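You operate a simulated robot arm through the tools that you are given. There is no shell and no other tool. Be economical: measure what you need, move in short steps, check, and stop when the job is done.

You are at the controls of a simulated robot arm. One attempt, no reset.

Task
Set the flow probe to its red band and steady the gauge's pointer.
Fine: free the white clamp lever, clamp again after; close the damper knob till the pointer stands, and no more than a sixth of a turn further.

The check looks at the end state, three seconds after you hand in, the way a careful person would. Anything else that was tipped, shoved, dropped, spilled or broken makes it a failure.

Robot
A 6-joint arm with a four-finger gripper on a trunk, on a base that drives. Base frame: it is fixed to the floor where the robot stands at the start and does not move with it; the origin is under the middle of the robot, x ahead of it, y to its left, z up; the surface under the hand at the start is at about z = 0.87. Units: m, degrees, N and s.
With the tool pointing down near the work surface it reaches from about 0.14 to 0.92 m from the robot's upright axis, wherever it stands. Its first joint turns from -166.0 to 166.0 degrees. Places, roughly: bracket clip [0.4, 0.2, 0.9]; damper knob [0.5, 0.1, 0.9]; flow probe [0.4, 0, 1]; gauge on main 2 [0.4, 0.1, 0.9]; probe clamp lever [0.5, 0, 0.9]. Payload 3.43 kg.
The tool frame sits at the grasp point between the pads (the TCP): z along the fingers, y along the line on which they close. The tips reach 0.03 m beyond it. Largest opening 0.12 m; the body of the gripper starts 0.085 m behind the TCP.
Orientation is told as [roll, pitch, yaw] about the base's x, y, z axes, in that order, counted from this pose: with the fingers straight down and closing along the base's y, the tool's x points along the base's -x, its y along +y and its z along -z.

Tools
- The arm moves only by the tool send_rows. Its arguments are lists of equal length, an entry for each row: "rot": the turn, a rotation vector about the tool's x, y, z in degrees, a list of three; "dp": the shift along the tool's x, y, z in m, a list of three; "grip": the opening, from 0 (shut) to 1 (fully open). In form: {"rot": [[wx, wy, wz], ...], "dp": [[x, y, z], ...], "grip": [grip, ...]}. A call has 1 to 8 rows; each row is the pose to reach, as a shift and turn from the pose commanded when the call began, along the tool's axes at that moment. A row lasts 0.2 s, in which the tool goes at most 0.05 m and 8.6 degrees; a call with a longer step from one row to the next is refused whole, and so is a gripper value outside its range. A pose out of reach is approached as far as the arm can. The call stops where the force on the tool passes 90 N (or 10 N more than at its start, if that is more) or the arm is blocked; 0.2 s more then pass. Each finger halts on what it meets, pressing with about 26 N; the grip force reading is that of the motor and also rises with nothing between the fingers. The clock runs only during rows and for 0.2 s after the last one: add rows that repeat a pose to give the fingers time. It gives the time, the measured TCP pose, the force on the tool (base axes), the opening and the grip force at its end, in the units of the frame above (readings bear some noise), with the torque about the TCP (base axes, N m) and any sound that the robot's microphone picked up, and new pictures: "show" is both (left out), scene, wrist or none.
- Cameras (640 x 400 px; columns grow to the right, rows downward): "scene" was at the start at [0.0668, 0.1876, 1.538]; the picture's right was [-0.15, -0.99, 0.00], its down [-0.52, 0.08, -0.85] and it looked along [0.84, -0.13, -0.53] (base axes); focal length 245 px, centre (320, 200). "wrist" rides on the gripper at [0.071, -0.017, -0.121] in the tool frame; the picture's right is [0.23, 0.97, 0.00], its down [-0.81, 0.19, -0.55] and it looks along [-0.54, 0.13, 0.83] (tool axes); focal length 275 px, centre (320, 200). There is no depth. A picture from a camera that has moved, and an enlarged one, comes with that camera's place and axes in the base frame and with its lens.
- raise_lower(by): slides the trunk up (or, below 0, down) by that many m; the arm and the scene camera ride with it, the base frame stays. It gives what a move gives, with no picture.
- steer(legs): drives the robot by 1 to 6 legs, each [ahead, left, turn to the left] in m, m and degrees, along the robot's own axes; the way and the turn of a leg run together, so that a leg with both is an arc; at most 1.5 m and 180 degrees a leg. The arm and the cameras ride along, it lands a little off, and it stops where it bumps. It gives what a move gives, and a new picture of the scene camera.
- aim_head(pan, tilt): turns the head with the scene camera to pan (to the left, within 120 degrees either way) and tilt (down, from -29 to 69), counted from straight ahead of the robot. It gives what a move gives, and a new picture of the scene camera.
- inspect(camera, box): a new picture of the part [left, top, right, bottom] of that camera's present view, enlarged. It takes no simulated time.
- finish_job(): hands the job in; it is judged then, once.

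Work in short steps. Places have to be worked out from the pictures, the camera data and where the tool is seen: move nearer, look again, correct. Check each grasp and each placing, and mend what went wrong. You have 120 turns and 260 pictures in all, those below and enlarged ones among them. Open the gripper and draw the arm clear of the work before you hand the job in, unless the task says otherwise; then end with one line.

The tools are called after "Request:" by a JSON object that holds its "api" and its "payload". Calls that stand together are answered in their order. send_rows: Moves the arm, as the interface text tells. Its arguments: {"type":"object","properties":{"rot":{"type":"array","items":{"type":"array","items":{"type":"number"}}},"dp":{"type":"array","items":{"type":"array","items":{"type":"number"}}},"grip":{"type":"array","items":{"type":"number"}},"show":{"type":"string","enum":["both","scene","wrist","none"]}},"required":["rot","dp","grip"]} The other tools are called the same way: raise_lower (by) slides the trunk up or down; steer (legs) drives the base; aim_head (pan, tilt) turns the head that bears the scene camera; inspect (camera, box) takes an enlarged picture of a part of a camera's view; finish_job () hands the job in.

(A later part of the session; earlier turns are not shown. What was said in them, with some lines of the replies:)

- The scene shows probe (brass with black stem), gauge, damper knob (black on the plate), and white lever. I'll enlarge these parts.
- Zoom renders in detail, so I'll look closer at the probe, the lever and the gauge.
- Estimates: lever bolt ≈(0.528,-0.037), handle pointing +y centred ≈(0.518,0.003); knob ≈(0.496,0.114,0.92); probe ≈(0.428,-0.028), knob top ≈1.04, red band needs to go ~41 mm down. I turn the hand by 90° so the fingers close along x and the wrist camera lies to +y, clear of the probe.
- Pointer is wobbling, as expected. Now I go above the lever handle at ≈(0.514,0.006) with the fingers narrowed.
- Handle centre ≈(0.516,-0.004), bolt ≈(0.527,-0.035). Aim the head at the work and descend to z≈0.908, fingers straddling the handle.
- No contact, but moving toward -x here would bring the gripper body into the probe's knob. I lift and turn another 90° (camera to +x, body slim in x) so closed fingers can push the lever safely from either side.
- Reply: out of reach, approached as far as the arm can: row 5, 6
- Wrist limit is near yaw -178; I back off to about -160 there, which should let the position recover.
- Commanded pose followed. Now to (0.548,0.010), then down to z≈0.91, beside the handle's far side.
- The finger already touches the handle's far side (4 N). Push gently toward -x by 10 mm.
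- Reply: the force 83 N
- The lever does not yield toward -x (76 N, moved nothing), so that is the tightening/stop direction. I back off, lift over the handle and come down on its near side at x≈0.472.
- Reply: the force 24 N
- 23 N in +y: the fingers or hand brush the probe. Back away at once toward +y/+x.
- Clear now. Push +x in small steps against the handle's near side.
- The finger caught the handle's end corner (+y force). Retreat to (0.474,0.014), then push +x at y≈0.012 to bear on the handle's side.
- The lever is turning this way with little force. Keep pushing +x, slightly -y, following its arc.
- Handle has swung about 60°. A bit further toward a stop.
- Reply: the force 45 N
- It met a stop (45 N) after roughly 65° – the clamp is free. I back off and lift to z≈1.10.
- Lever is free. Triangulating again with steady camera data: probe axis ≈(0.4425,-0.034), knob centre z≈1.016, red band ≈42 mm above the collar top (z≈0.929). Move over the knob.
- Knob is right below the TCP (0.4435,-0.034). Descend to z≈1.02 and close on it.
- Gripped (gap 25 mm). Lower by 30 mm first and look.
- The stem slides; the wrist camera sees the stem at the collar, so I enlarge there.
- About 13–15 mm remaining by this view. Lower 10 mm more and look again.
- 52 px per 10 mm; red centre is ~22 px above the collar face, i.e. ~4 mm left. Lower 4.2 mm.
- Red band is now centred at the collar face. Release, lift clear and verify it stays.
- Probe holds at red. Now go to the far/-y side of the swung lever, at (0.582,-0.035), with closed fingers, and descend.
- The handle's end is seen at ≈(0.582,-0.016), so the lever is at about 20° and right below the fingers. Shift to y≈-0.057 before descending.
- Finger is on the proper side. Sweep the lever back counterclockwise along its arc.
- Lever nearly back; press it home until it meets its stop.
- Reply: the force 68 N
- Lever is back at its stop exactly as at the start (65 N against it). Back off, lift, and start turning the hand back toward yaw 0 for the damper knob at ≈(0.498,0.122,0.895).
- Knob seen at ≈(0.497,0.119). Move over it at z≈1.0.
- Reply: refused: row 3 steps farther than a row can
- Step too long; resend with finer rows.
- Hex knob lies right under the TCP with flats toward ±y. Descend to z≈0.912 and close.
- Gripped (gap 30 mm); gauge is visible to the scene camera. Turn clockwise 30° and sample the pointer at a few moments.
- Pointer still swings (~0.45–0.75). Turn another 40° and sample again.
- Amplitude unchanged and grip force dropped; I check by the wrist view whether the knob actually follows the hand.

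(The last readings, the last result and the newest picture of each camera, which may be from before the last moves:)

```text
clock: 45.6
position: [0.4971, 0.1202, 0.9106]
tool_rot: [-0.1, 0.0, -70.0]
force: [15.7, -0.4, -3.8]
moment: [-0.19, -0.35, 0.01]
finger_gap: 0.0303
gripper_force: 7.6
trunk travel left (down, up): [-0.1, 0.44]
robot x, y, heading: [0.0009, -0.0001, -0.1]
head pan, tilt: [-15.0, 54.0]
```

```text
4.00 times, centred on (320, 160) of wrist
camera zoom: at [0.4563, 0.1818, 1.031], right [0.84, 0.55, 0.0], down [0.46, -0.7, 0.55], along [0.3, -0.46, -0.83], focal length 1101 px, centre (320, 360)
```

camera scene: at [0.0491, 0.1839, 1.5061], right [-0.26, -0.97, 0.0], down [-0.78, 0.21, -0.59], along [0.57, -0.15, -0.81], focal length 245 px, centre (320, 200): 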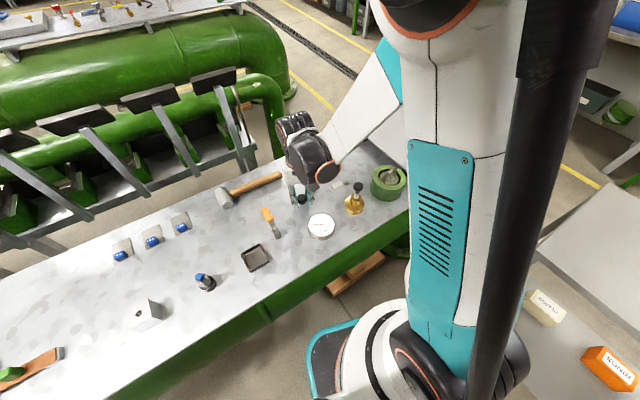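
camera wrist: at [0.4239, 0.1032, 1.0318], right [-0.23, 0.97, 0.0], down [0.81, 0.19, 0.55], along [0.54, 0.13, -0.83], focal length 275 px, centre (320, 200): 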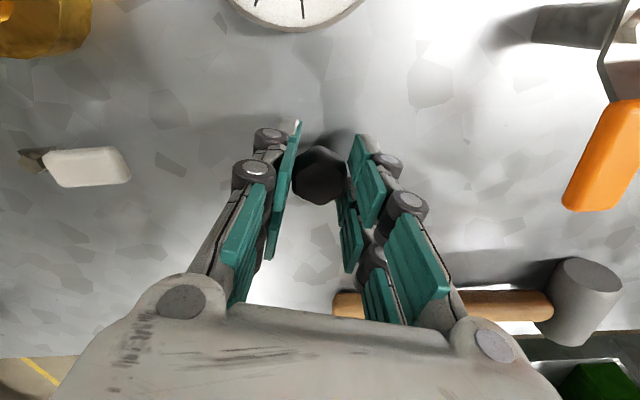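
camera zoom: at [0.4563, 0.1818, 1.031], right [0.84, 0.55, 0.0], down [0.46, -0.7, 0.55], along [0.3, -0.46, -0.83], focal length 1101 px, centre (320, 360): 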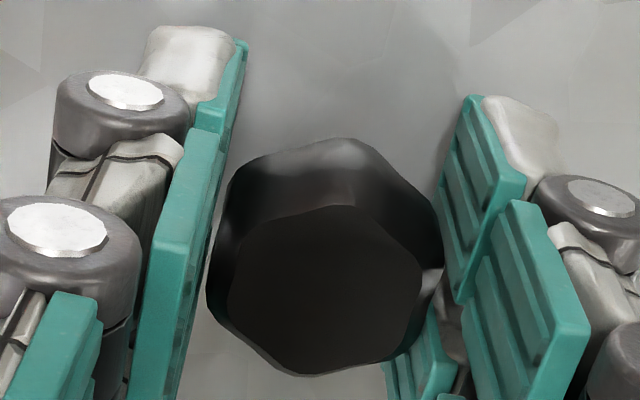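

The knob seems skewed ~10° in the jaws, so it may have slipped. Open and rise to compare its orientation with before.

Request:
{"api": "send_rows", "payload": {"rot": [[0, 0, 0], [0, 0, 0], [0, 0, 0], [0, 0, 0], [0, 0, 0]], "dp": [[0, 0, 0], [0, 0, 0], [0, 0, -0.03], [0, 0, -0.07], [0, 0, -0.088]], "grip": [0.35, 0.5, 0.5, 0.5, 0.5], "show": "none"}}

Request:
{"api": "inspect", "payload": {"camera": "wrist", "box": [240, 70, 400, 170]}}

Request:
{"api": "inspect", "payload": {"camera": "scene", "box": [270, 170, 350, 220]}}

```text
clock: 46.8
position: [0.4942, 0.1213, 1.0]
tool_rot: [0.0, 0.0, -70.0]
force: [0.1, 0.8, 0.0]
moment: [0.0, 0.02, -0.02]
finger_gap: 0.0602
gripper_force: 0.0
trunk travel left (down, up): [-0.1, 0.44]
robot x, y, heading: [-0.0006, 0.001, 0.0]
head pan, tilt: [-15.0, 54.0]
```

```text
4.00 times, centred on (320, 120) of wrist
camera zoom: at [0.4544, 0.1819, 1.1199], right [0.84, 0.55, 0.0], down [0.46, -0.7, 0.55], along [0.3, -0.46, -0.83], focal length 1101 px, centre (320, 520)
```

zoom: 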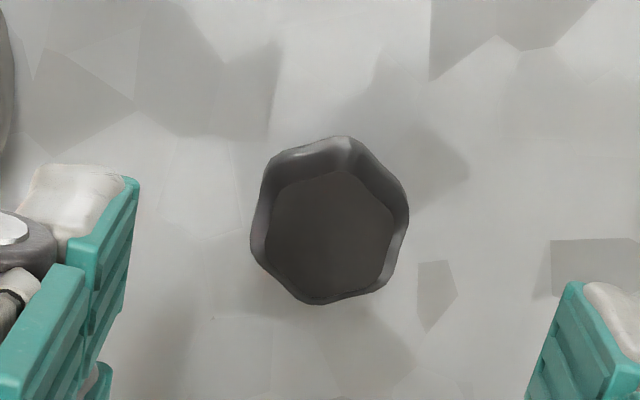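

```text
8.00 times, centred on (310, 195) of scene
camera zoom: at [0.0485, 0.1822, 1.5063], right [-0.26, -0.97, 0.0], down [-0.78, 0.21, -0.59], along [0.57, -0.15, -0.81], focal length 1959 px, centre (400, 240)
```

zoom: 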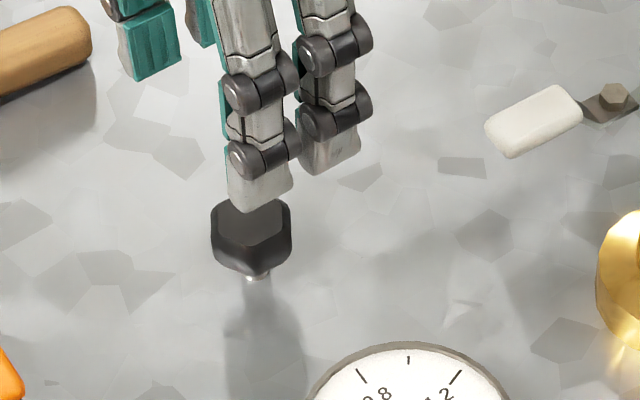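

The knob is ~10° clockwise of the jaws, i.e. it had turned only ~20° and then slipped. Regrasp aligned (yaw -80), slightly lower and with the fingers commanded fully shut.

Request:
{"api": "send_rows", "payload": {"rot": [[0, 0, 5], [0, 0, 10], [0, 0, 10], [0, 0, 10], [0, 0, 10], [0, 0, 10], [0, 0, 10], [0, 0, 10]], "dp": [[-0.0006, 0.0017, 0], [-0.0006, 0.0017, 0.04], [-0.0006, 0.0017, 0.08], [-0.0006, 0.0017, 0.094], [-0.0006, 0.0017, 0.094], [-0.0006, 0.0017, 0.094], [-0.0006, 0.0017, 0.094], [-0.0006, 0.0017, 0.094]], "grip": [0.5, 0.5, 0.5, 0.5, 0.3, 0.1, 0, 0], "show": "none"}}

Request:
{"api": "inspect", "payload": {"camera": "wrist", "box": [240, 110, 400, 210]}}

```text
clock: 48.6
position: [0.4973, 0.1214, 0.9056]
tool_rot: [0.0, 0.0, -80.0]
force: [-2.6, -1.2, -6.8]
moment: [-0.09, -0.04, 0.01]
finger_gap: 0.0294
gripper_force: 45.2
trunk travel left (down, up): [-0.1, 0.44]
robot x, y, heading: [-0.0038, -0.0004, 0.2]
head pan, tilt: [-15.0, 54.0]
```

```text
4.00 times, centred on (320, 160) of wrist
camera zoom: at [0.4683, 0.1872, 1.0259], right [0.92, 0.4, 0.0], down [0.33, -0.77, 0.55], along [0.22, -0.51, -0.83], focal length 1101 px, centre (320, 360)
```

zoom: 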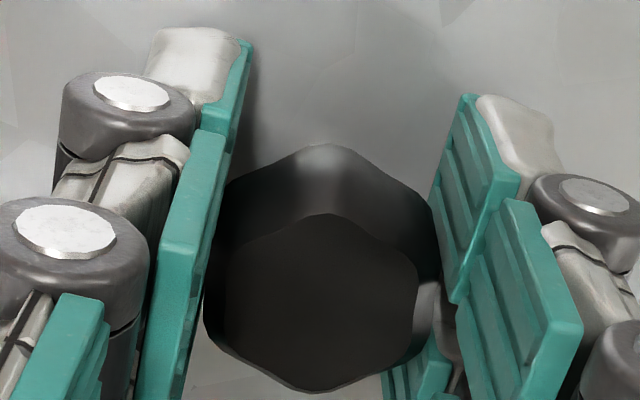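

Now well aligned. Turn 16° clockwise and check torque and alignment.

Request:
{"api": "send_rows", "payload": {"rot": [[0, 0, 4], [0, 0, 8], [0, 0, 12], [0, 0, 16]], "dp": [[0, 0, 0], [0, 0, 0], [0, 0, 0], [0, 0, 0]], "grip": [0, 0, 0, 0], "show": "none"}}

Request:
{"api": "inspect", "payload": {"camera": "wrist", "box": [240, 110, 400, 210]}}

Request:
{"api": "inspect", "payload": {"camera": "scene", "box": [294, 205, 350, 240]}}

```text
clock: 49.6
position: [0.4972, 0.1208, 0.9068]
tool_rot: [0.0, -0.1, -96.1]
force: [-1.8, -2.3, 1.2]
moment: [-0.05, 0.02, 0.45]
finger_gap: 0.0291
gripper_force: 44.6
trunk travel left (down, up): [-0.1, 0.44]
robot x, y, heading: [-0.0018, -0.0019, 0.1]
head pan, tilt: [-15.0, 54.0]
```

```text
4.00 times, centred on (320, 160) of wrist
camera zoom: at [0.4879, 0.1929, 1.026], right [0.99, 0.13, 0.0], down [0.1, -0.83, 0.55], along [0.07, -0.55, -0.83], focal length 1101 px, centre (320, 360)
```

zoom: 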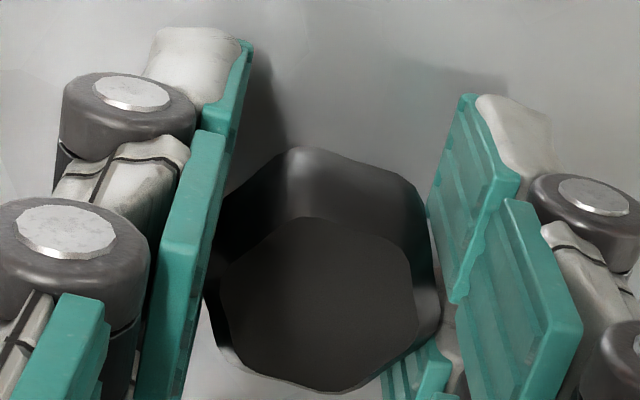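

```text
11.43 times, centred on (322, 222) of scene
camera zoom: at [0.0487, 0.1821, 1.5064], right [-0.26, -0.97, 0.0], down [-0.78, 0.21, -0.59], along [0.57, -0.15, -0.81], focal length 2799 px, centre (297, -57)
```

zoom: 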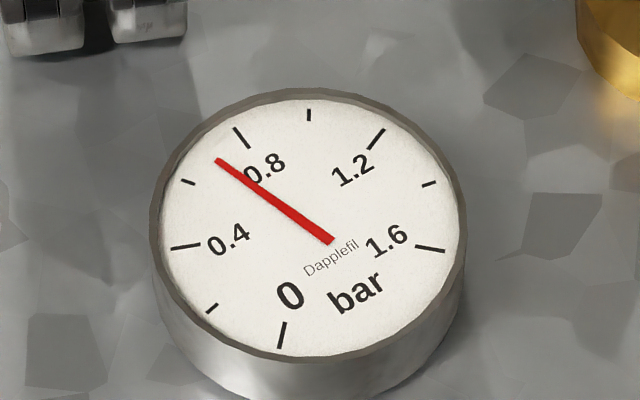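

The knob lagged almost fully: it resists clockwise (a stop or heavy friction) and the pointer still swings. Test counterclockwise by 24° and see whether it follows.

Request:
{"api": "send_rows", "payload": {"rot": [[0, 0, -6], [0, 0, -12], [0, 0, -18], [0, 0, -24]], "dp": [[0, 0, 0], [0, 0, 0], [0, 0, 0], [0, 0, 0]], "grip": [0, 0, 0, 0], "show": "none"}}

Request:
{"api": "inspect", "payload": {"camera": "wrist", "box": [240, 110, 400, 210]}}

Request:
{"api": "inspect", "payload": {"camera": "scene", "box": [294, 205, 350, 240]}}

```text
clock: 50.6
position: [0.497, 0.1218, 0.9055]
tool_rot: [0.0, 0.0, -71.9]
force: [2.4, -0.7, 11.0]
moment: [-0.11, -0.03, 0.0]
finger_gap: 0.0292
gripper_force: 44.8
trunk travel left (down, up): [-0.1, 0.44]
robot x, y, heading: [-0.0025, -0.0016, 0.2]
head pan, tilt: [-15.0, 54.0]
```

```text
4.00 times, centred on (320, 160) of wrist
camera zoom: at [0.4589, 0.1828, 1.026], right [0.85, 0.52, 0.0], down [0.43, -0.71, 0.55], along [0.29, -0.47, -0.83], focal length 1101 px, centre (320, 360)
```

zoom: 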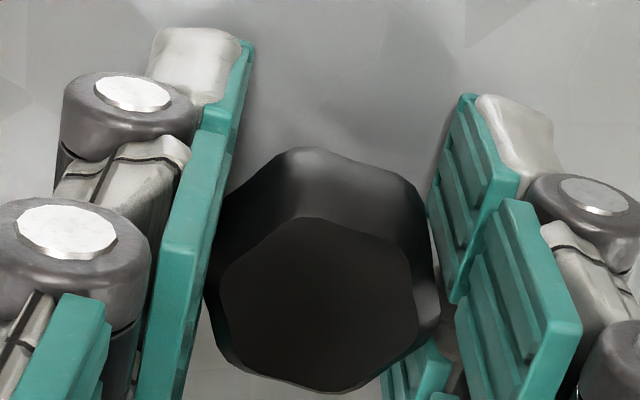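

```text
11.43 times, centred on (322, 222) of scene
camera zoom: at [0.0485, 0.1821, 1.5064], right [-0.26, -0.97, 0.0], down [-0.78, 0.21, -0.59], along [0.57, -0.15, -0.81], focal length 2799 px, centre (297, -57)
```

zoom: 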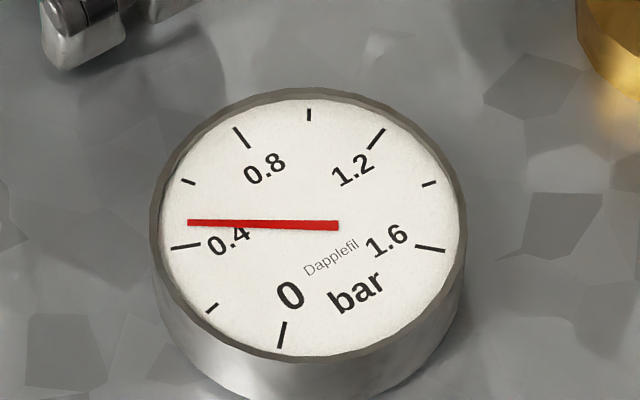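

The knob follows freely counterclockwise – so clockwise is the open stop, and closing is counterclockwise here. Turn another 40° ccw and sample.

Request:
{"api": "send_rows", "payload": {"rot": [[0, 0, -8], [0, 0, -16], [0, 0, -24], [0, 0, -32], [0, 0, -40]], "dp": [[0, 0, 0], [0, 0, 0], [0, 0, 0], [0, 0, 0], [0, 0, 0]], "grip": [0, 0, 0, 0, 0], "show": "none"}}

Request:
{"api": "inspect", "payload": {"camera": "scene", "box": [294, 205, 350, 240]}}

Request:
{"api": "send_rows", "payload": {"rot": [[0, 0, 0], [0, 0, 0]], "dp": [[0, 0, 0], [0, 0, 0]], "grip": [0, 0], "show": "none"}}

Request:
{"api": "inspect", "payload": {"camera": "scene", "box": [294, 205, 350, 240]}}

Request:
{"api": "send_rows", "payload": {"rot": [[0, 0, 0], [0, 0, 0]], "dp": [[0, 0, 0], [0, 0, 0]], "grip": [0, 0], "show": "none"}}

Request:
{"api": "inspect", "payload": {"camera": "scene", "box": [294, 205, 350, 240]}}

Request:
{"api": "inspect", "payload": {"camera": "wrist", "box": [240, 110, 400, 210]}}

```text
clock: 51.8
position: [0.4969, 0.1212, 0.905]
tool_rot: [0.0, 0.0, -31.9]
force: [3.4, -2.0, 5.4]
moment: [-0.08, -0.17, 0.0]
finger_gap: 0.0291
gripper_force: 45.0
trunk travel left (down, up): [-0.1, 0.44]
robot x, y, heading: [0.0016, -0.0049, 0.1]
head pan, tilt: [-15.0, 54.0]
```

```text
11.43 times, centred on (322, 222) of scene
camera zoom: at [0.0489, 0.1821, 1.5063], right [-0.26, -0.97, 0.0], down [-0.78, 0.21, -0.59], along [0.57, -0.15, -0.81], focal length 2799 px, centre (297, -57)
```

zoom: 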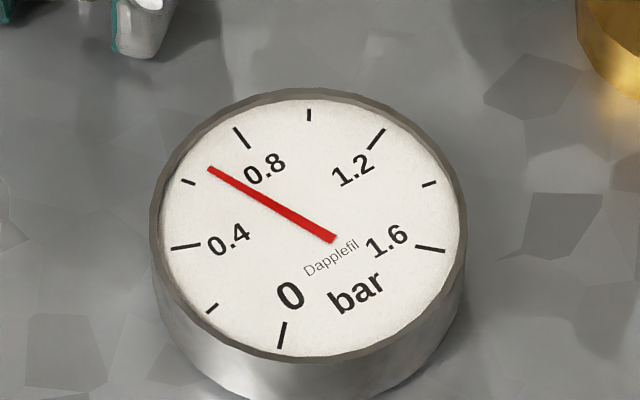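

```text
clock: 52.4
position: [0.4973, 0.1216, 0.9063]
tool_rot: [-0.1, 0.0, -32.1]
force: [3.6, -1.7, 3.6]
moment: [-0.16, -0.21, 0.02]
finger_gap: 0.029
gripper_force: 44.8
trunk travel left (down, up): [-0.1, 0.44]
robot x, y, heading: [0.0008, 0.0011, 0.2]
head pan, tilt: [-15.0, 54.0]
```

```text
11.43 times, centred on (322, 222) of scene
camera zoom: at [0.0489, 0.1821, 1.5063], right [-0.26, -0.97, 0.0], down [-0.78, 0.21, -0.59], along [0.57, -0.15, -0.81], focal length 2799 px, centre (297, -57)
```

zoom: 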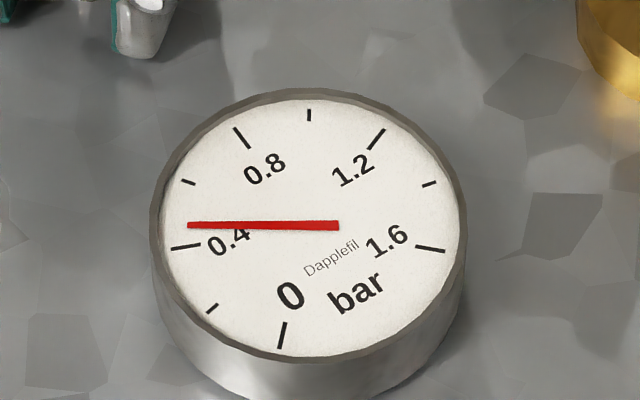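

```text
clock: 53.0
position: [0.4981, 0.1208, 0.9066]
tool_rot: [-0.1, 0.1, -32.0]
force: [3.4, -1.6, 2.2]
moment: [-0.13, -0.13, 0.01]
finger_gap: 0.0293
gripper_force: 45.5
trunk travel left (down, up): [-0.1, 0.44]
robot x, y, heading: [-0.0009, 0.0056, -0.1]
head pan, tilt: [-15.0, 54.0]
```

```text
11.43 times, centred on (322, 222) of scene
camera zoom: at [0.049, 0.1821, 1.5063], right [-0.26, -0.97, 0.0], down [-0.78, 0.21, -0.59], along [0.57, -0.15, -0.81], focal length 2799 px, centre (297, -57)
```

zoom: 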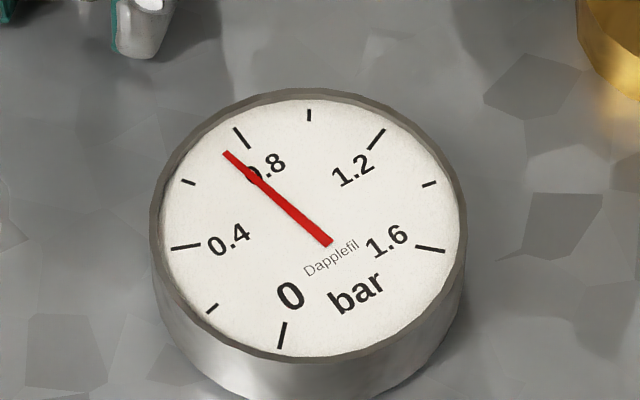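

```text
4.00 times, centred on (320, 160) of wrist
camera zoom: at [0.4277, 0.1437, 1.026], right [0.32, 0.95, 0.0], down [0.79, -0.27, 0.55], along [0.52, -0.18, -0.83], focal length 1101 px, centre (320, 360)
```

zoom: 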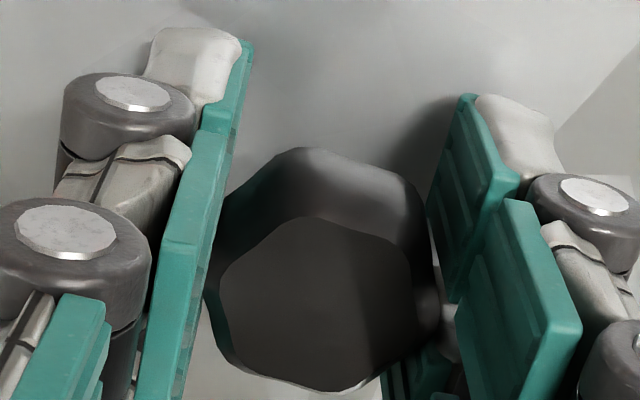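

Knob follows ccw with no torque; amplitude not yet reduced at 64° from the stop. Continue 48° more.

Request:
{"api": "send_rows", "payload": {"rot": [[0, 0, -8], [0, 0, -16], [0, 0, -24], [0, 0, -32], [0, 0, -40], [0, 0, -48]], "dp": [[0, 0, 0], [0, 0, 0], [0, 0, 0], [0, 0, 0], [0, 0, 0], [0, 0, 0]], "grip": [0, 0, 0, 0, 0, 0], "show": "none"}}

Request:
{"api": "inspect", "payload": {"camera": "scene", "box": [294, 205, 350, 240]}}

Request:
{"api": "send_rows", "payload": {"rot": [[0, 0, 0], [0, 0, 0]], "dp": [[0, 0, 0], [0, 0, 0]], "grip": [0, 0], "show": "none"}}

Request:
{"api": "inspect", "payload": {"camera": "scene", "box": [294, 205, 350, 240]}}

Request:
{"api": "send_rows", "payload": {"rot": [[0, 0, 0], [0, 0, 0]], "dp": [[0, 0, 0], [0, 0, 0]], "grip": [0, 0], "show": "none"}}

Request:
{"api": "inspect", "payload": {"camera": "scene", "box": [294, 205, 350, 240]}}

Request:
{"api": "inspect", "payload": {"camera": "wrist", "box": [240, 110, 400, 210]}}

```text
clock: 54.4
position: [0.4976, 0.1206, 0.9072]
tool_rot: [0.0, 0.0, 16.2]
force: [7.3, -0.9, 17.0]
moment: [0.01, -0.1, 0.03]
finger_gap: 0.029
gripper_force: 45.3
trunk travel left (down, up): [-0.1, 0.44]
robot x, y, heading: [-0.0005, 0.0029, -0.2]
head pan, tilt: [-15.0, 54.0]
```

```text
11.43 times, centred on (322, 222) of scene
camera zoom: at [0.0486, 0.1821, 1.5064], right [-0.26, -0.97, 0.0], down [-0.78, 0.21, -0.59], along [0.57, -0.15, -0.81], focal length 2799 px, centre (297, -57)
```

zoom: 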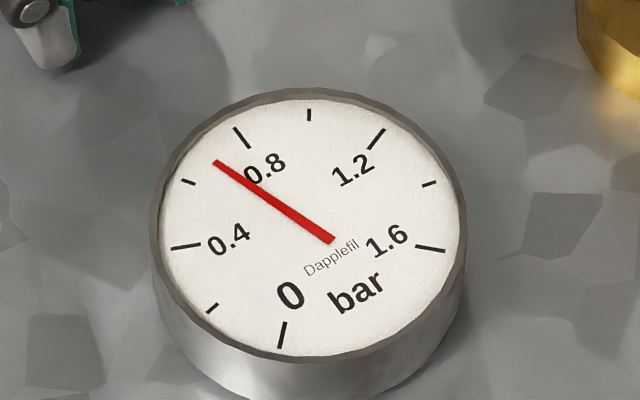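

```text
clock: 55.0
position: [0.4987, 0.1211, 0.9064]
tool_rot: [-0.1, -0.1, 16.0]
force: [9.4, 0.8, 20.0]
moment: [0.03, -0.26, 0.03]
finger_gap: 0.0293
gripper_force: 45.2
trunk travel left (down, up): [-0.1, 0.44]
robot x, y, heading: [0.0044, 0.0032, 0.2]
head pan, tilt: [-15.0, 54.0]
```

```text
11.43 times, centred on (322, 222) of scene
camera zoom: at [0.0486, 0.1821, 1.5064], right [-0.26, -0.97, 0.0], down [-0.78, 0.21, -0.59], along [0.57, -0.15, -0.81], focal length 2799 px, centre (297, -57)
```

zoom: 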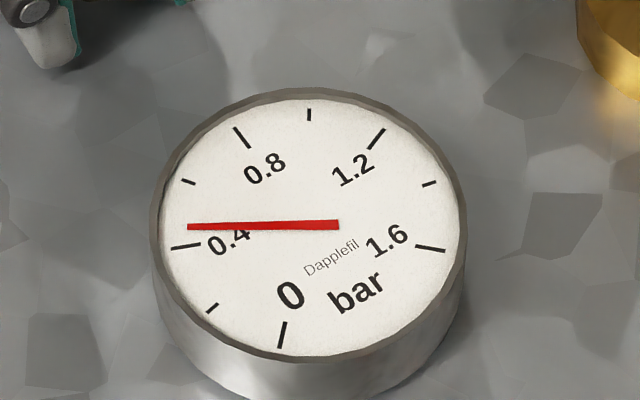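

```text
clock: 55.6
position: [0.4981, 0.1212, 0.9058]
tool_rot: [0.1, 0.0, 15.9]
force: [9.1, 1.6, 20.5]
moment: [0.06, -0.26, 0.0]
finger_gap: 0.0291
gripper_force: 44.6
trunk travel left (down, up): [-0.1, 0.44]
robot x, y, heading: [-0.005, -0.0021, 0.2]
head pan, tilt: [-15.0, 54.0]
```

```text
11.43 times, centred on (322, 222) of scene
camera zoom: at [0.0486, 0.1822, 1.5064], right [-0.26, -0.97, 0.0], down [-0.78, 0.21, -0.59], along [0.57, -0.15, -0.81], focal length 2799 px, centre (297, -57)
```

zoom: 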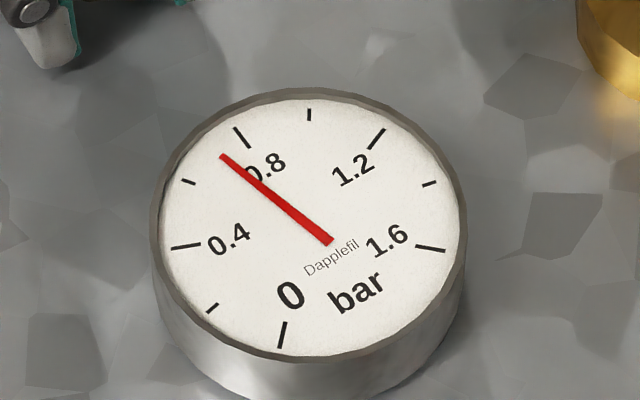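

```text
4.00 times, centred on (320, 160) of wrist
camera zoom: at [0.4331, 0.0842, 1.0259], right [-0.49, 0.87, 0.0], down [0.73, 0.41, 0.55], along [0.48, 0.27, -0.83], focal length 1101 px, centre (320, 360)
```

zoom: 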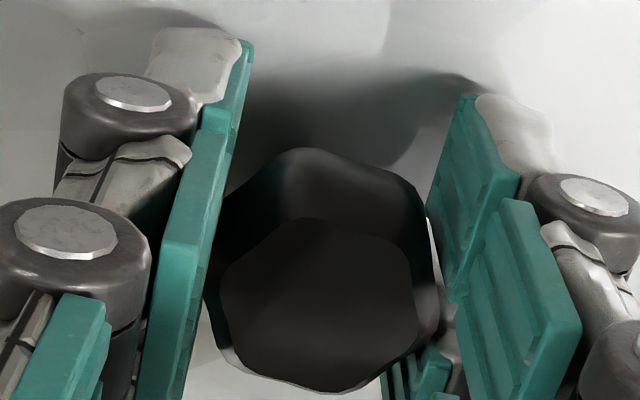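

Amplitude still unchanged at ~112° from the stop; there's ~20 N upward on the tool (the knob may rise on its thread), so I relieve 2 mm in z while continuing 56° ccw.

Request:
{"api": "send_rows", "payload": {"rot": [[0, 0, -8], [0, 0, -16], [0, 0, -24], [0, 0, -32], [0, 0, -40], [0, 0, -48], [0, 0, -56]], "dp": [[0, 0, -0.0005], [0, 0, -0.001], [0, 0, -0.0015], [0, 0, -0.002], [0, 0, -0.002], [0, 0, -0.002], [0, 0, -0.002]], "grip": [0, 0, 0, 0, 0, 0, 0], "show": "none"}}

Request:
{"api": "inspect", "payload": {"camera": "scene", "box": [270, 190, 350, 240]}}

Request:
{"api": "send_rows", "payload": {"rot": [[0, 0, 0], [0, 0, 0]], "dp": [[0, 0, 0], [0, 0, 0]], "grip": [0, 0], "show": "none"}}

Request:
{"api": "inspect", "payload": {"camera": "scene", "box": [294, 205, 350, 240]}}

Request:
{"api": "send_rows", "payload": {"rot": [[0, 0, 0], [0, 0, 0]], "dp": [[0, 0, 0], [0, 0, 0]], "grip": [0, 0], "show": "none"}}

Request:
{"api": "inspect", "payload": {"camera": "scene", "box": [294, 205, 350, 240]}}

Request:
{"api": "inspect", "payload": {"camera": "wrist", "box": [240, 110, 400, 210]}}

```text
clock: 57.2
position: [0.4977, 0.1208, 0.9074]
tool_rot: [0.2, 0.1, 72.2]
force: [-11.0, -4.4, -41.9]
moment: [-0.11, 0.21, 0.0]
finger_gap: 0.0292
gripper_force: 44.7
trunk travel left (down, up): [-0.1, 0.44]
robot x, y, heading: [-0.0036, -0.0014, 0.2]
head pan, tilt: [-15.0, 54.0]
```

```text
8.00 times, centred on (310, 215) of scene
camera zoom: at [0.0502, 0.1824, 1.5061], right [-0.26, -0.97, 0.0], down [-0.78, 0.21, -0.59], along [0.57, -0.15, -0.81], focal length 1959 px, centre (400, 80)
```

zoom: 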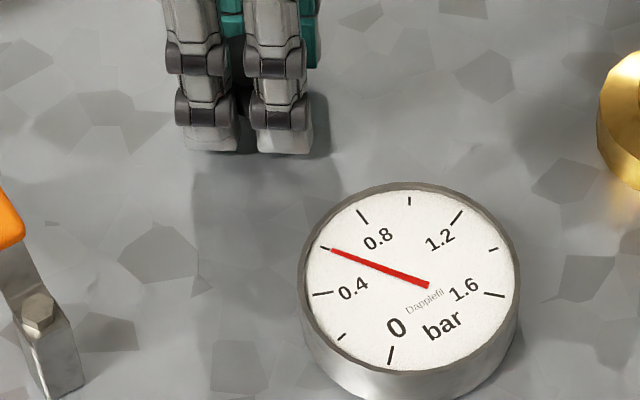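

```text
clock: 57.8
position: [0.4962, 0.1212, 0.9076]
tool_rot: [0.2, 0.2, 72.0]
force: [-15.0, -5.4, -41.6]
moment: [-0.19, 0.28, -0.03]
finger_gap: 0.0291
gripper_force: 45.1
trunk travel left (down, up): [-0.1, 0.44]
robot x, y, heading: [-0.0006, 0.0004, -0.1]
head pan, tilt: [-15.0, 54.0]
```

```text
11.43 times, centred on (322, 222) of scene
camera zoom: at [0.0499, 0.1824, 1.5061], right [-0.26, -0.97, 0.0], down [-0.78, 0.21, -0.59], along [0.57, -0.15, -0.81], focal length 2799 px, centre (297, -57)
```

zoom: 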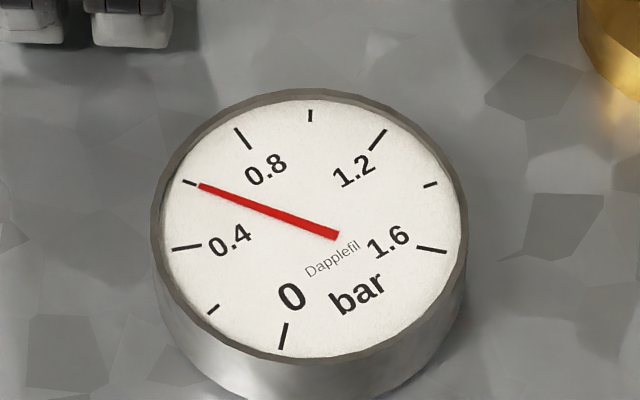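

```text
clock: 58.4
position: [0.4978, 0.1211, 0.9075]
tool_rot: [0.1, -0.1, 71.9]
force: [-17.1, -5.2, -42.4]
moment: [-0.23, 0.31, -0.01]
finger_gap: 0.0291
gripper_force: 45.2
trunk travel left (down, up): [-0.1, 0.44]
robot x, y, heading: [0.0008, 0.0, 0.0]
head pan, tilt: [-15.0, 54.0]
```

```text
11.43 times, centred on (322, 222) of scene
camera zoom: at [0.0498, 0.1823, 1.5061], right [-0.26, -0.97, 0.0], down [-0.78, 0.21, -0.59], along [0.57, -0.15, -0.81], focal length 2799 px, centre (297, -57)
```

zoom: 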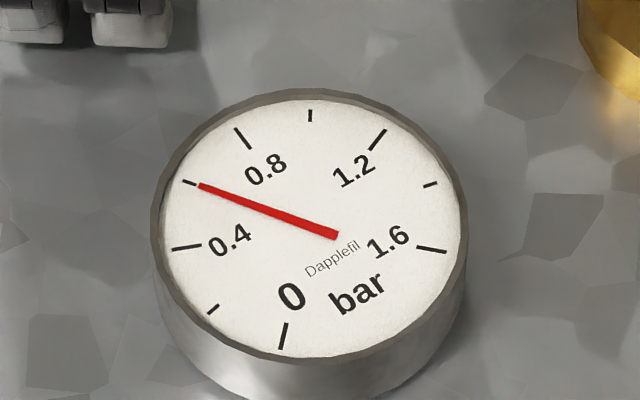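

```text
4.00 times, centred on (320, 160) of wrist
camera zoom: at [0.4914, 0.0472, 1.0273], right [-1.0, 0.08, 0.0], down [0.07, 0.83, 0.55], along [0.04, 0.55, -0.83], focal length 1101 px, centre (320, 360)
```

zoom: 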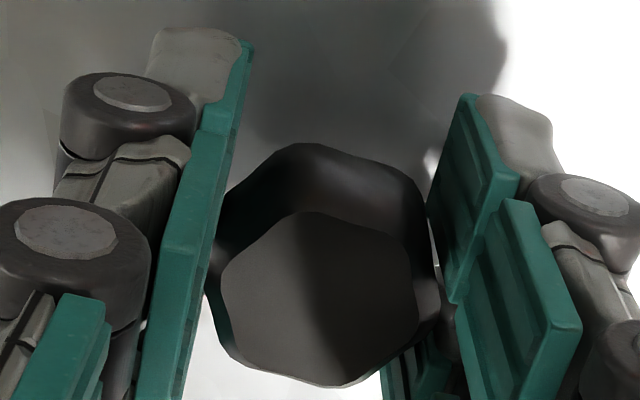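

Pointer now stands still at 0.6 (three equal samples). It swung at yaw 16 and stands at 72; to keep margin, I step back 16° (restoring z) and check whether it still stands.

Request:
{"api": "send_rows", "payload": {"rot": [[0, 0, 5], [0, 0, 11], [0, 0, 16]], "dp": [[0, 0, 0.001], [0, 0, 0.0014], [0, 0, 0.0014]], "grip": [0, 0, 0], "show": "none"}}

Request:
{"api": "inspect", "payload": {"camera": "scene", "box": [294, 205, 350, 240]}}

Request:
{"api": "send_rows", "payload": {"rot": [[0, 0, 0], [0, 0, 0]], "dp": [[0, 0, 0], [0, 0, 0]], "grip": [0, 0], "show": "none"}}

Request:
{"api": "inspect", "payload": {"camera": "scene", "box": [294, 205, 350, 240]}}

Request:
{"api": "send_rows", "payload": {"rot": [[0, 0, 0], [0, 0, 0]], "dp": [[0, 0, 0], [0, 0, 0]], "grip": [0, 0], "show": "none"}}

Request:
{"api": "inspect", "payload": {"camera": "scene", "box": [294, 205, 350, 240]}}

Request:
{"api": "inspect", "payload": {"camera": "wrist", "box": [240, 110, 400, 210]}}

```text
clock: 59.2
position: [0.4965, 0.1211, 0.9075]
tool_rot: [0.0, -0.1, 56.0]
force: [-3.5, -2.3, 7.9]
moment: [-0.88, 0.91, 0.04]
finger_gap: 0.0292
gripper_force: 45.2
trunk travel left (down, up): [-0.1, 0.44]
robot x, y, heading: [-0.001, 0.0045, 0.1]
head pan, tilt: [-15.0, 54.0]
```

```text
11.43 times, centred on (322, 222) of scene
camera zoom: at [0.0483, 0.1821, 1.5067], right [-0.26, -0.97, 0.0], down [-0.78, 0.21, -0.59], along [0.57, -0.15, -0.81], focal length 2799 px, centre (297, -57)
```

zoom: 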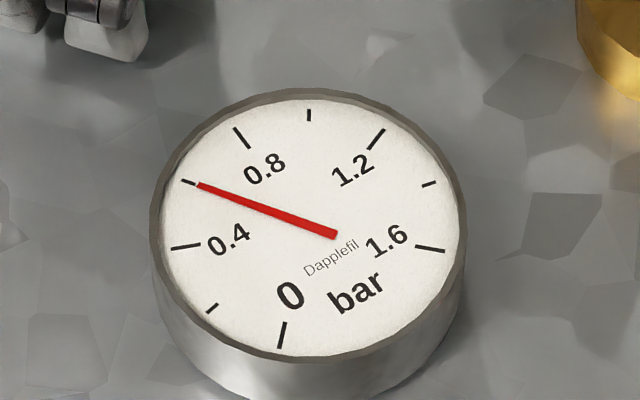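

```text
clock: 59.8
position: [0.4979, 0.1206, 0.9065]
tool_rot: [-0.2, -0.1, 56.0]
force: [4.8, -0.5, 26.7]
moment: [-0.38, 0.22, -0.02]
finger_gap: 0.0291
gripper_force: 45.2
trunk travel left (down, up): [-0.1, 0.44]
robot x, y, heading: [-0.0005, 0.0, 0.1]
head pan, tilt: [-15.0, 54.0]
```

```text
11.43 times, centred on (322, 222) of scene
camera zoom: at [0.048, 0.182, 1.5066], right [-0.26, -0.97, 0.0], down [-0.78, 0.21, -0.59], along [0.57, -0.15, -0.81], focal length 2799 px, centre (297, -57)
```

zoom: 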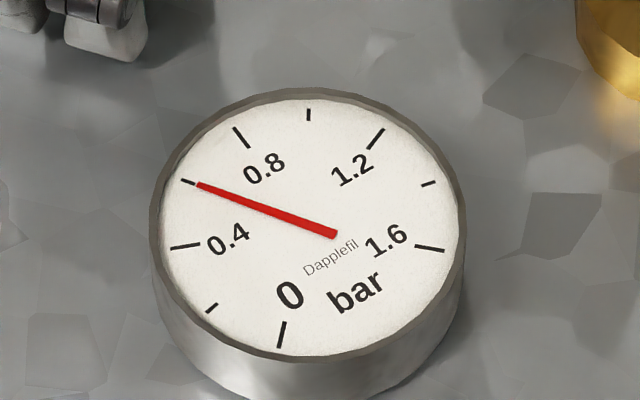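

```text
clock: 60.4
position: [0.497, 0.1211, 0.9067]
tool_rot: [-0.1, -0.1, 56.1]
force: [13.3, 2.2, 38.4]
moment: [0.08, -0.38, 0.02]
finger_gap: 0.029
gripper_force: 44.4
trunk travel left (down, up): [-0.1, 0.44]
robot x, y, heading: [0.0006, -0.0035, -0.1]
head pan, tilt: [-15.0, 54.0]
```

```text
11.43 times, centred on (322, 222) of scene
camera zoom: at [0.0479, 0.182, 1.5066], right [-0.26, -0.97, 0.0], down [-0.78, 0.21, -0.59], along [0.57, -0.15, -0.81], focal length 2799 px, centre (297, -57)
```

zoom: 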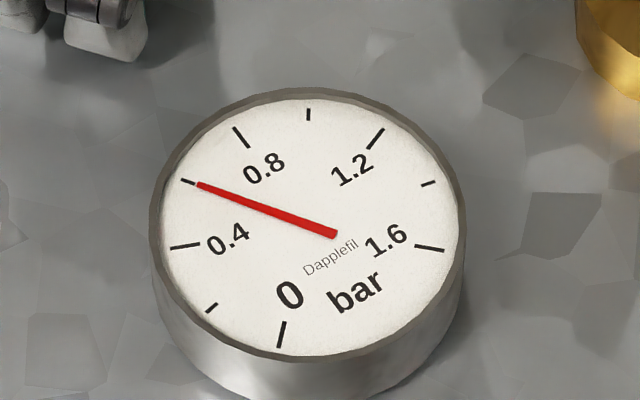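

```text
4.00 times, centred on (320, 160) of wrist
camera zoom: at [0.471, 0.0515, 1.0272], right [-0.94, 0.35, 0.0], down [0.29, 0.78, 0.55], along [0.2, 0.52, -0.83], focal length 1101 px, centre (320, 360)
```

zoom: 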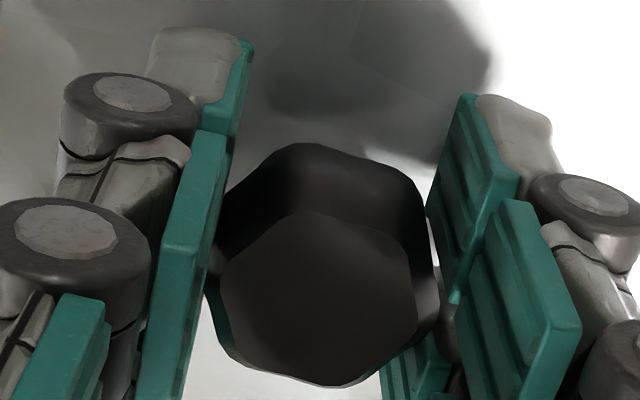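

Still stands at yaw 56, and the knob followed. I add 4° closing for margin (overshoot ≤44°), relieve z, then release and lift clear.

Request:
{"api": "send_rows", "payload": {"rot": [[0, 0, -4], [0, 0, -4], [0, 0, -4], [0, 0, -4], [0, 0, -4], [0, 0, -4], [0, 0, -4], [0, 0, -4]], "dp": [[0, 0, -0.0007], [0, 0, -0.0007], [0, 0, -0.0007], [0, 0, -0.0007], [0, 0, -0.0007], [0, 0, -0.04], [0, 0, -0.085], [0, 0, -0.13]], "grip": [0, 0.2, 0.35, 0.5, 0.5, 0.5, 0.5, 0.5]}}

Request:
{"api": "inspect", "payload": {"camera": "scene", "box": [270, 170, 350, 220]}}

Request:
{"api": "inspect", "payload": {"camera": "scene", "box": [294, 205, 350, 240]}}

```text
clock: 62.2
position: [0.4983, 0.1201, 1.0364]
tool_rot: [0.0, 0.1, 59.9]
force: [0.0, 0.2, -0.2]
moment: [0.0, 0.0, -0.02]
finger_gap: 0.0603
gripper_force: 0.1
trunk travel left (down, up): [-0.1, 0.44]
robot x, y, heading: [0.0006, 0.001, 0.1]
head pan, tilt: [-15.0, 54.0]
camera scene: at [0.0504, 0.1737, 1.5125], right [-0.35, -0.94, 0.0], down [-0.71, 0.27, -0.65], along [0.61, -0.23, -0.76], focal length 245 px, centre (320, 200)
camera wrist: at [0.477, 0.0487, 1.157], right [-0.96, 0.29, 0.0], down [0.24, 0.8, 0.55], along [0.16, 0.53, -0.83], focal length 275 px, centre (320, 200)
```

scene: 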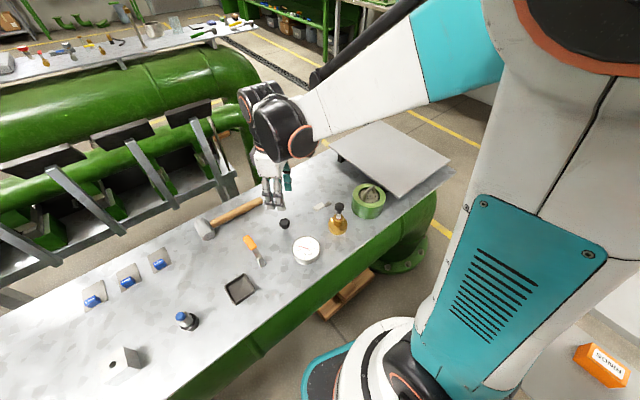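
wrist: 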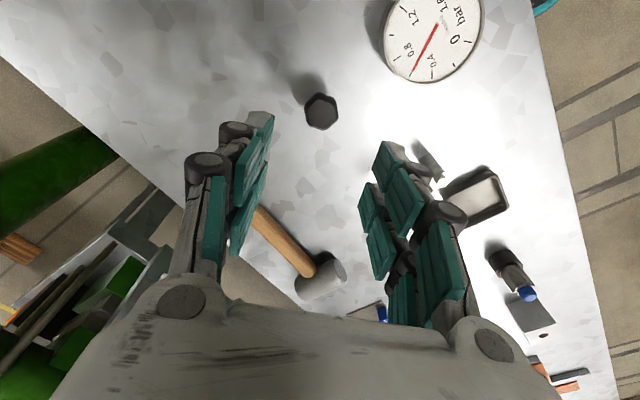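

```text
8.00 times, centred on (310, 195) of scene
camera zoom: at [0.0504, 0.1737, 1.5125], right [-0.35, -0.94, 0.0], down [-0.71, 0.27, -0.65], along [0.61, -0.23, -0.76], focal length 1959 px, centre (400, 240)
```

zoom: 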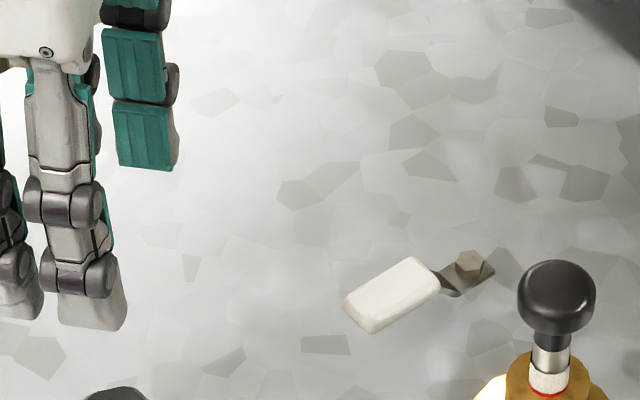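

```text
11.43 times, centred on (322, 222) of scene
camera zoom: at [0.0504, 0.1737, 1.5125], right [-0.35, -0.94, 0.0], down [-0.71, 0.27, -0.65], along [0.61, -0.23, -0.76], focal length 2799 px, centre (297, -57)
```

zoom: 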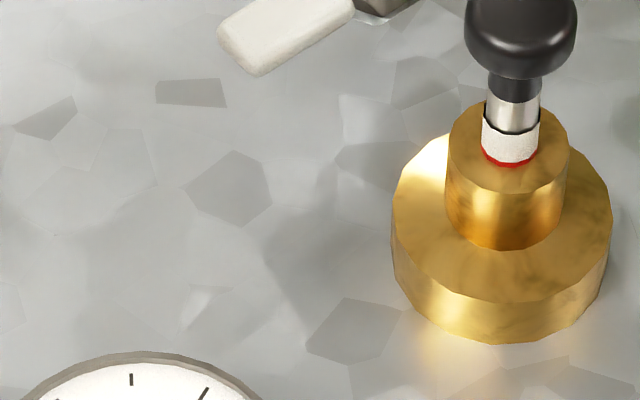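

Probe at red, lever clamped. I raise the arm further and check the pointer twice more with the hand off.

Request:
{"api": "send_rows", "payload": {"rot": [[0, 0, 0], [0, 0, 0], [0, 0, 0]], "dp": [[0, 0, -0.045], [0, 0, -0.09], [0, 0, -0.12]], "grip": [0.6, 0.8, 1], "show": "scene"}}

Request:
{"api": "inspect", "payload": {"camera": "wrist", "box": [300, 0, 556, 160]}}

Request:
{"api": "send_rows", "payload": {"rot": [[0, 0, 0], [0, 0, 0], [0, 0, 0]], "dp": [[0, 0, 0], [0, 0, 0], [0, 0, 0]], "grip": [1, 1, 1], "show": "none"}}

Request:
{"api": "inspect", "payload": {"camera": "wrist", "box": [300, 0, 556, 160]}}

```text
clock: 63.0
position: [0.4975, 0.1219, 1.1577]
tool_rot: [0.0, 0.0, 60.0]
force: [0.4, 0.8, -0.9]
moment: [-0.01, -0.02, 0.01]
finger_gap: 0.1197
gripper_force: 0.0
trunk travel left (down, up): [-0.1, 0.44]
robot x, y, heading: [0.0023, 0.0025, 0.1]
head pan, tilt: [-15.0, 54.0]
camera scene: at [0.038, 0.1437, 1.5215], right [-0.69, -0.72, 0.0], down [-0.49, 0.47, -0.73], along [0.53, -0.51, -0.68], focal length 245 px, centre (320, 200)
```

scene: 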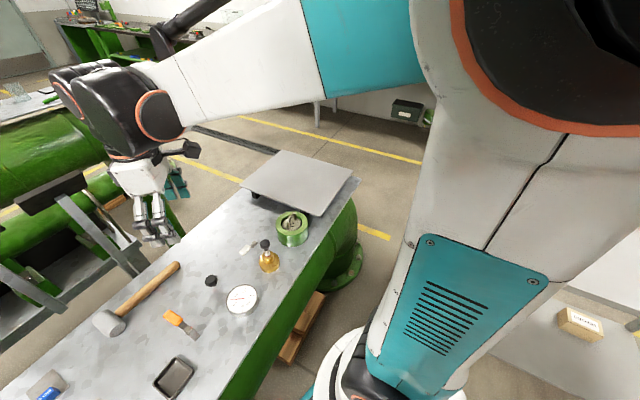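

```text
2.50 times, centred on (428, 80) of wrist
camera zoom: at [0.4761, 0.05, 1.2766], right [-0.96, 0.29, 0.0], down [0.24, 0.8, 0.55], along [0.16, 0.53, -0.83], focal length 688 px, centre (50, 500)
```

zoom: 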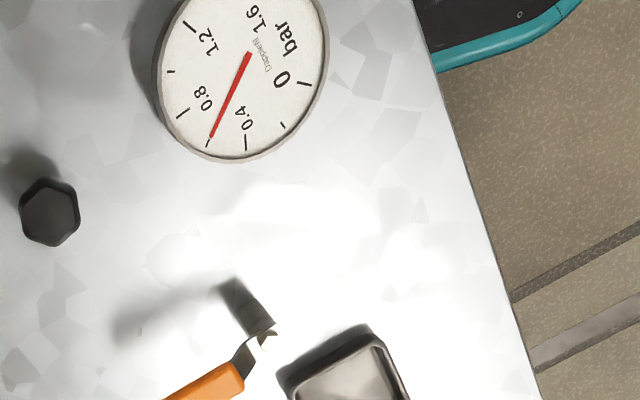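

```text
clock: 63.8
position: [0.4974, 0.121, 1.1563]
tool_rot: [0.0, 0.0, 60.0]
force: [0.2, -0.1, 0.6]
moment: [0.05, -0.03, 0.0]
finger_gap: 0.12
gripper_force: 0.0
trunk travel left (down, up): [-0.1, 0.44]
robot x, y, heading: [0.0017, -0.0012, 0.2]
head pan, tilt: [-15.0, 54.0]
```

```text
2.50 times, centred on (428, 80) of wrist
camera zoom: at [0.4762, 0.0498, 1.2762], right [-0.96, 0.29, 0.0], down [0.24, 0.8, 0.55], along [0.16, 0.53, -0.83], focal length 688 px, centre (50, 500)
```

zoom: 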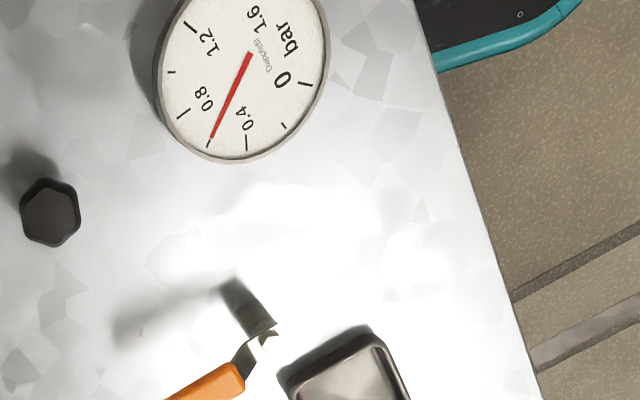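

The pointer stands at 0.6 with the hand off, the probe is at red, the lever is clamped and the arm is clear, so I hand in.

Request:
{"api": "finish_job", "payload": {}}

```text
The job is handed in.
```

The flow probe is set to its red band and the lever is clamped back at its stop. The damper knob was closed (counterclockwise here) until the gauge pointer stood steady at 0.6 bar, at most about 44° past that point. The arm is clear and nothing was seen displaced, though the hand briefly brushed the probe (about 23 N) before I set it.
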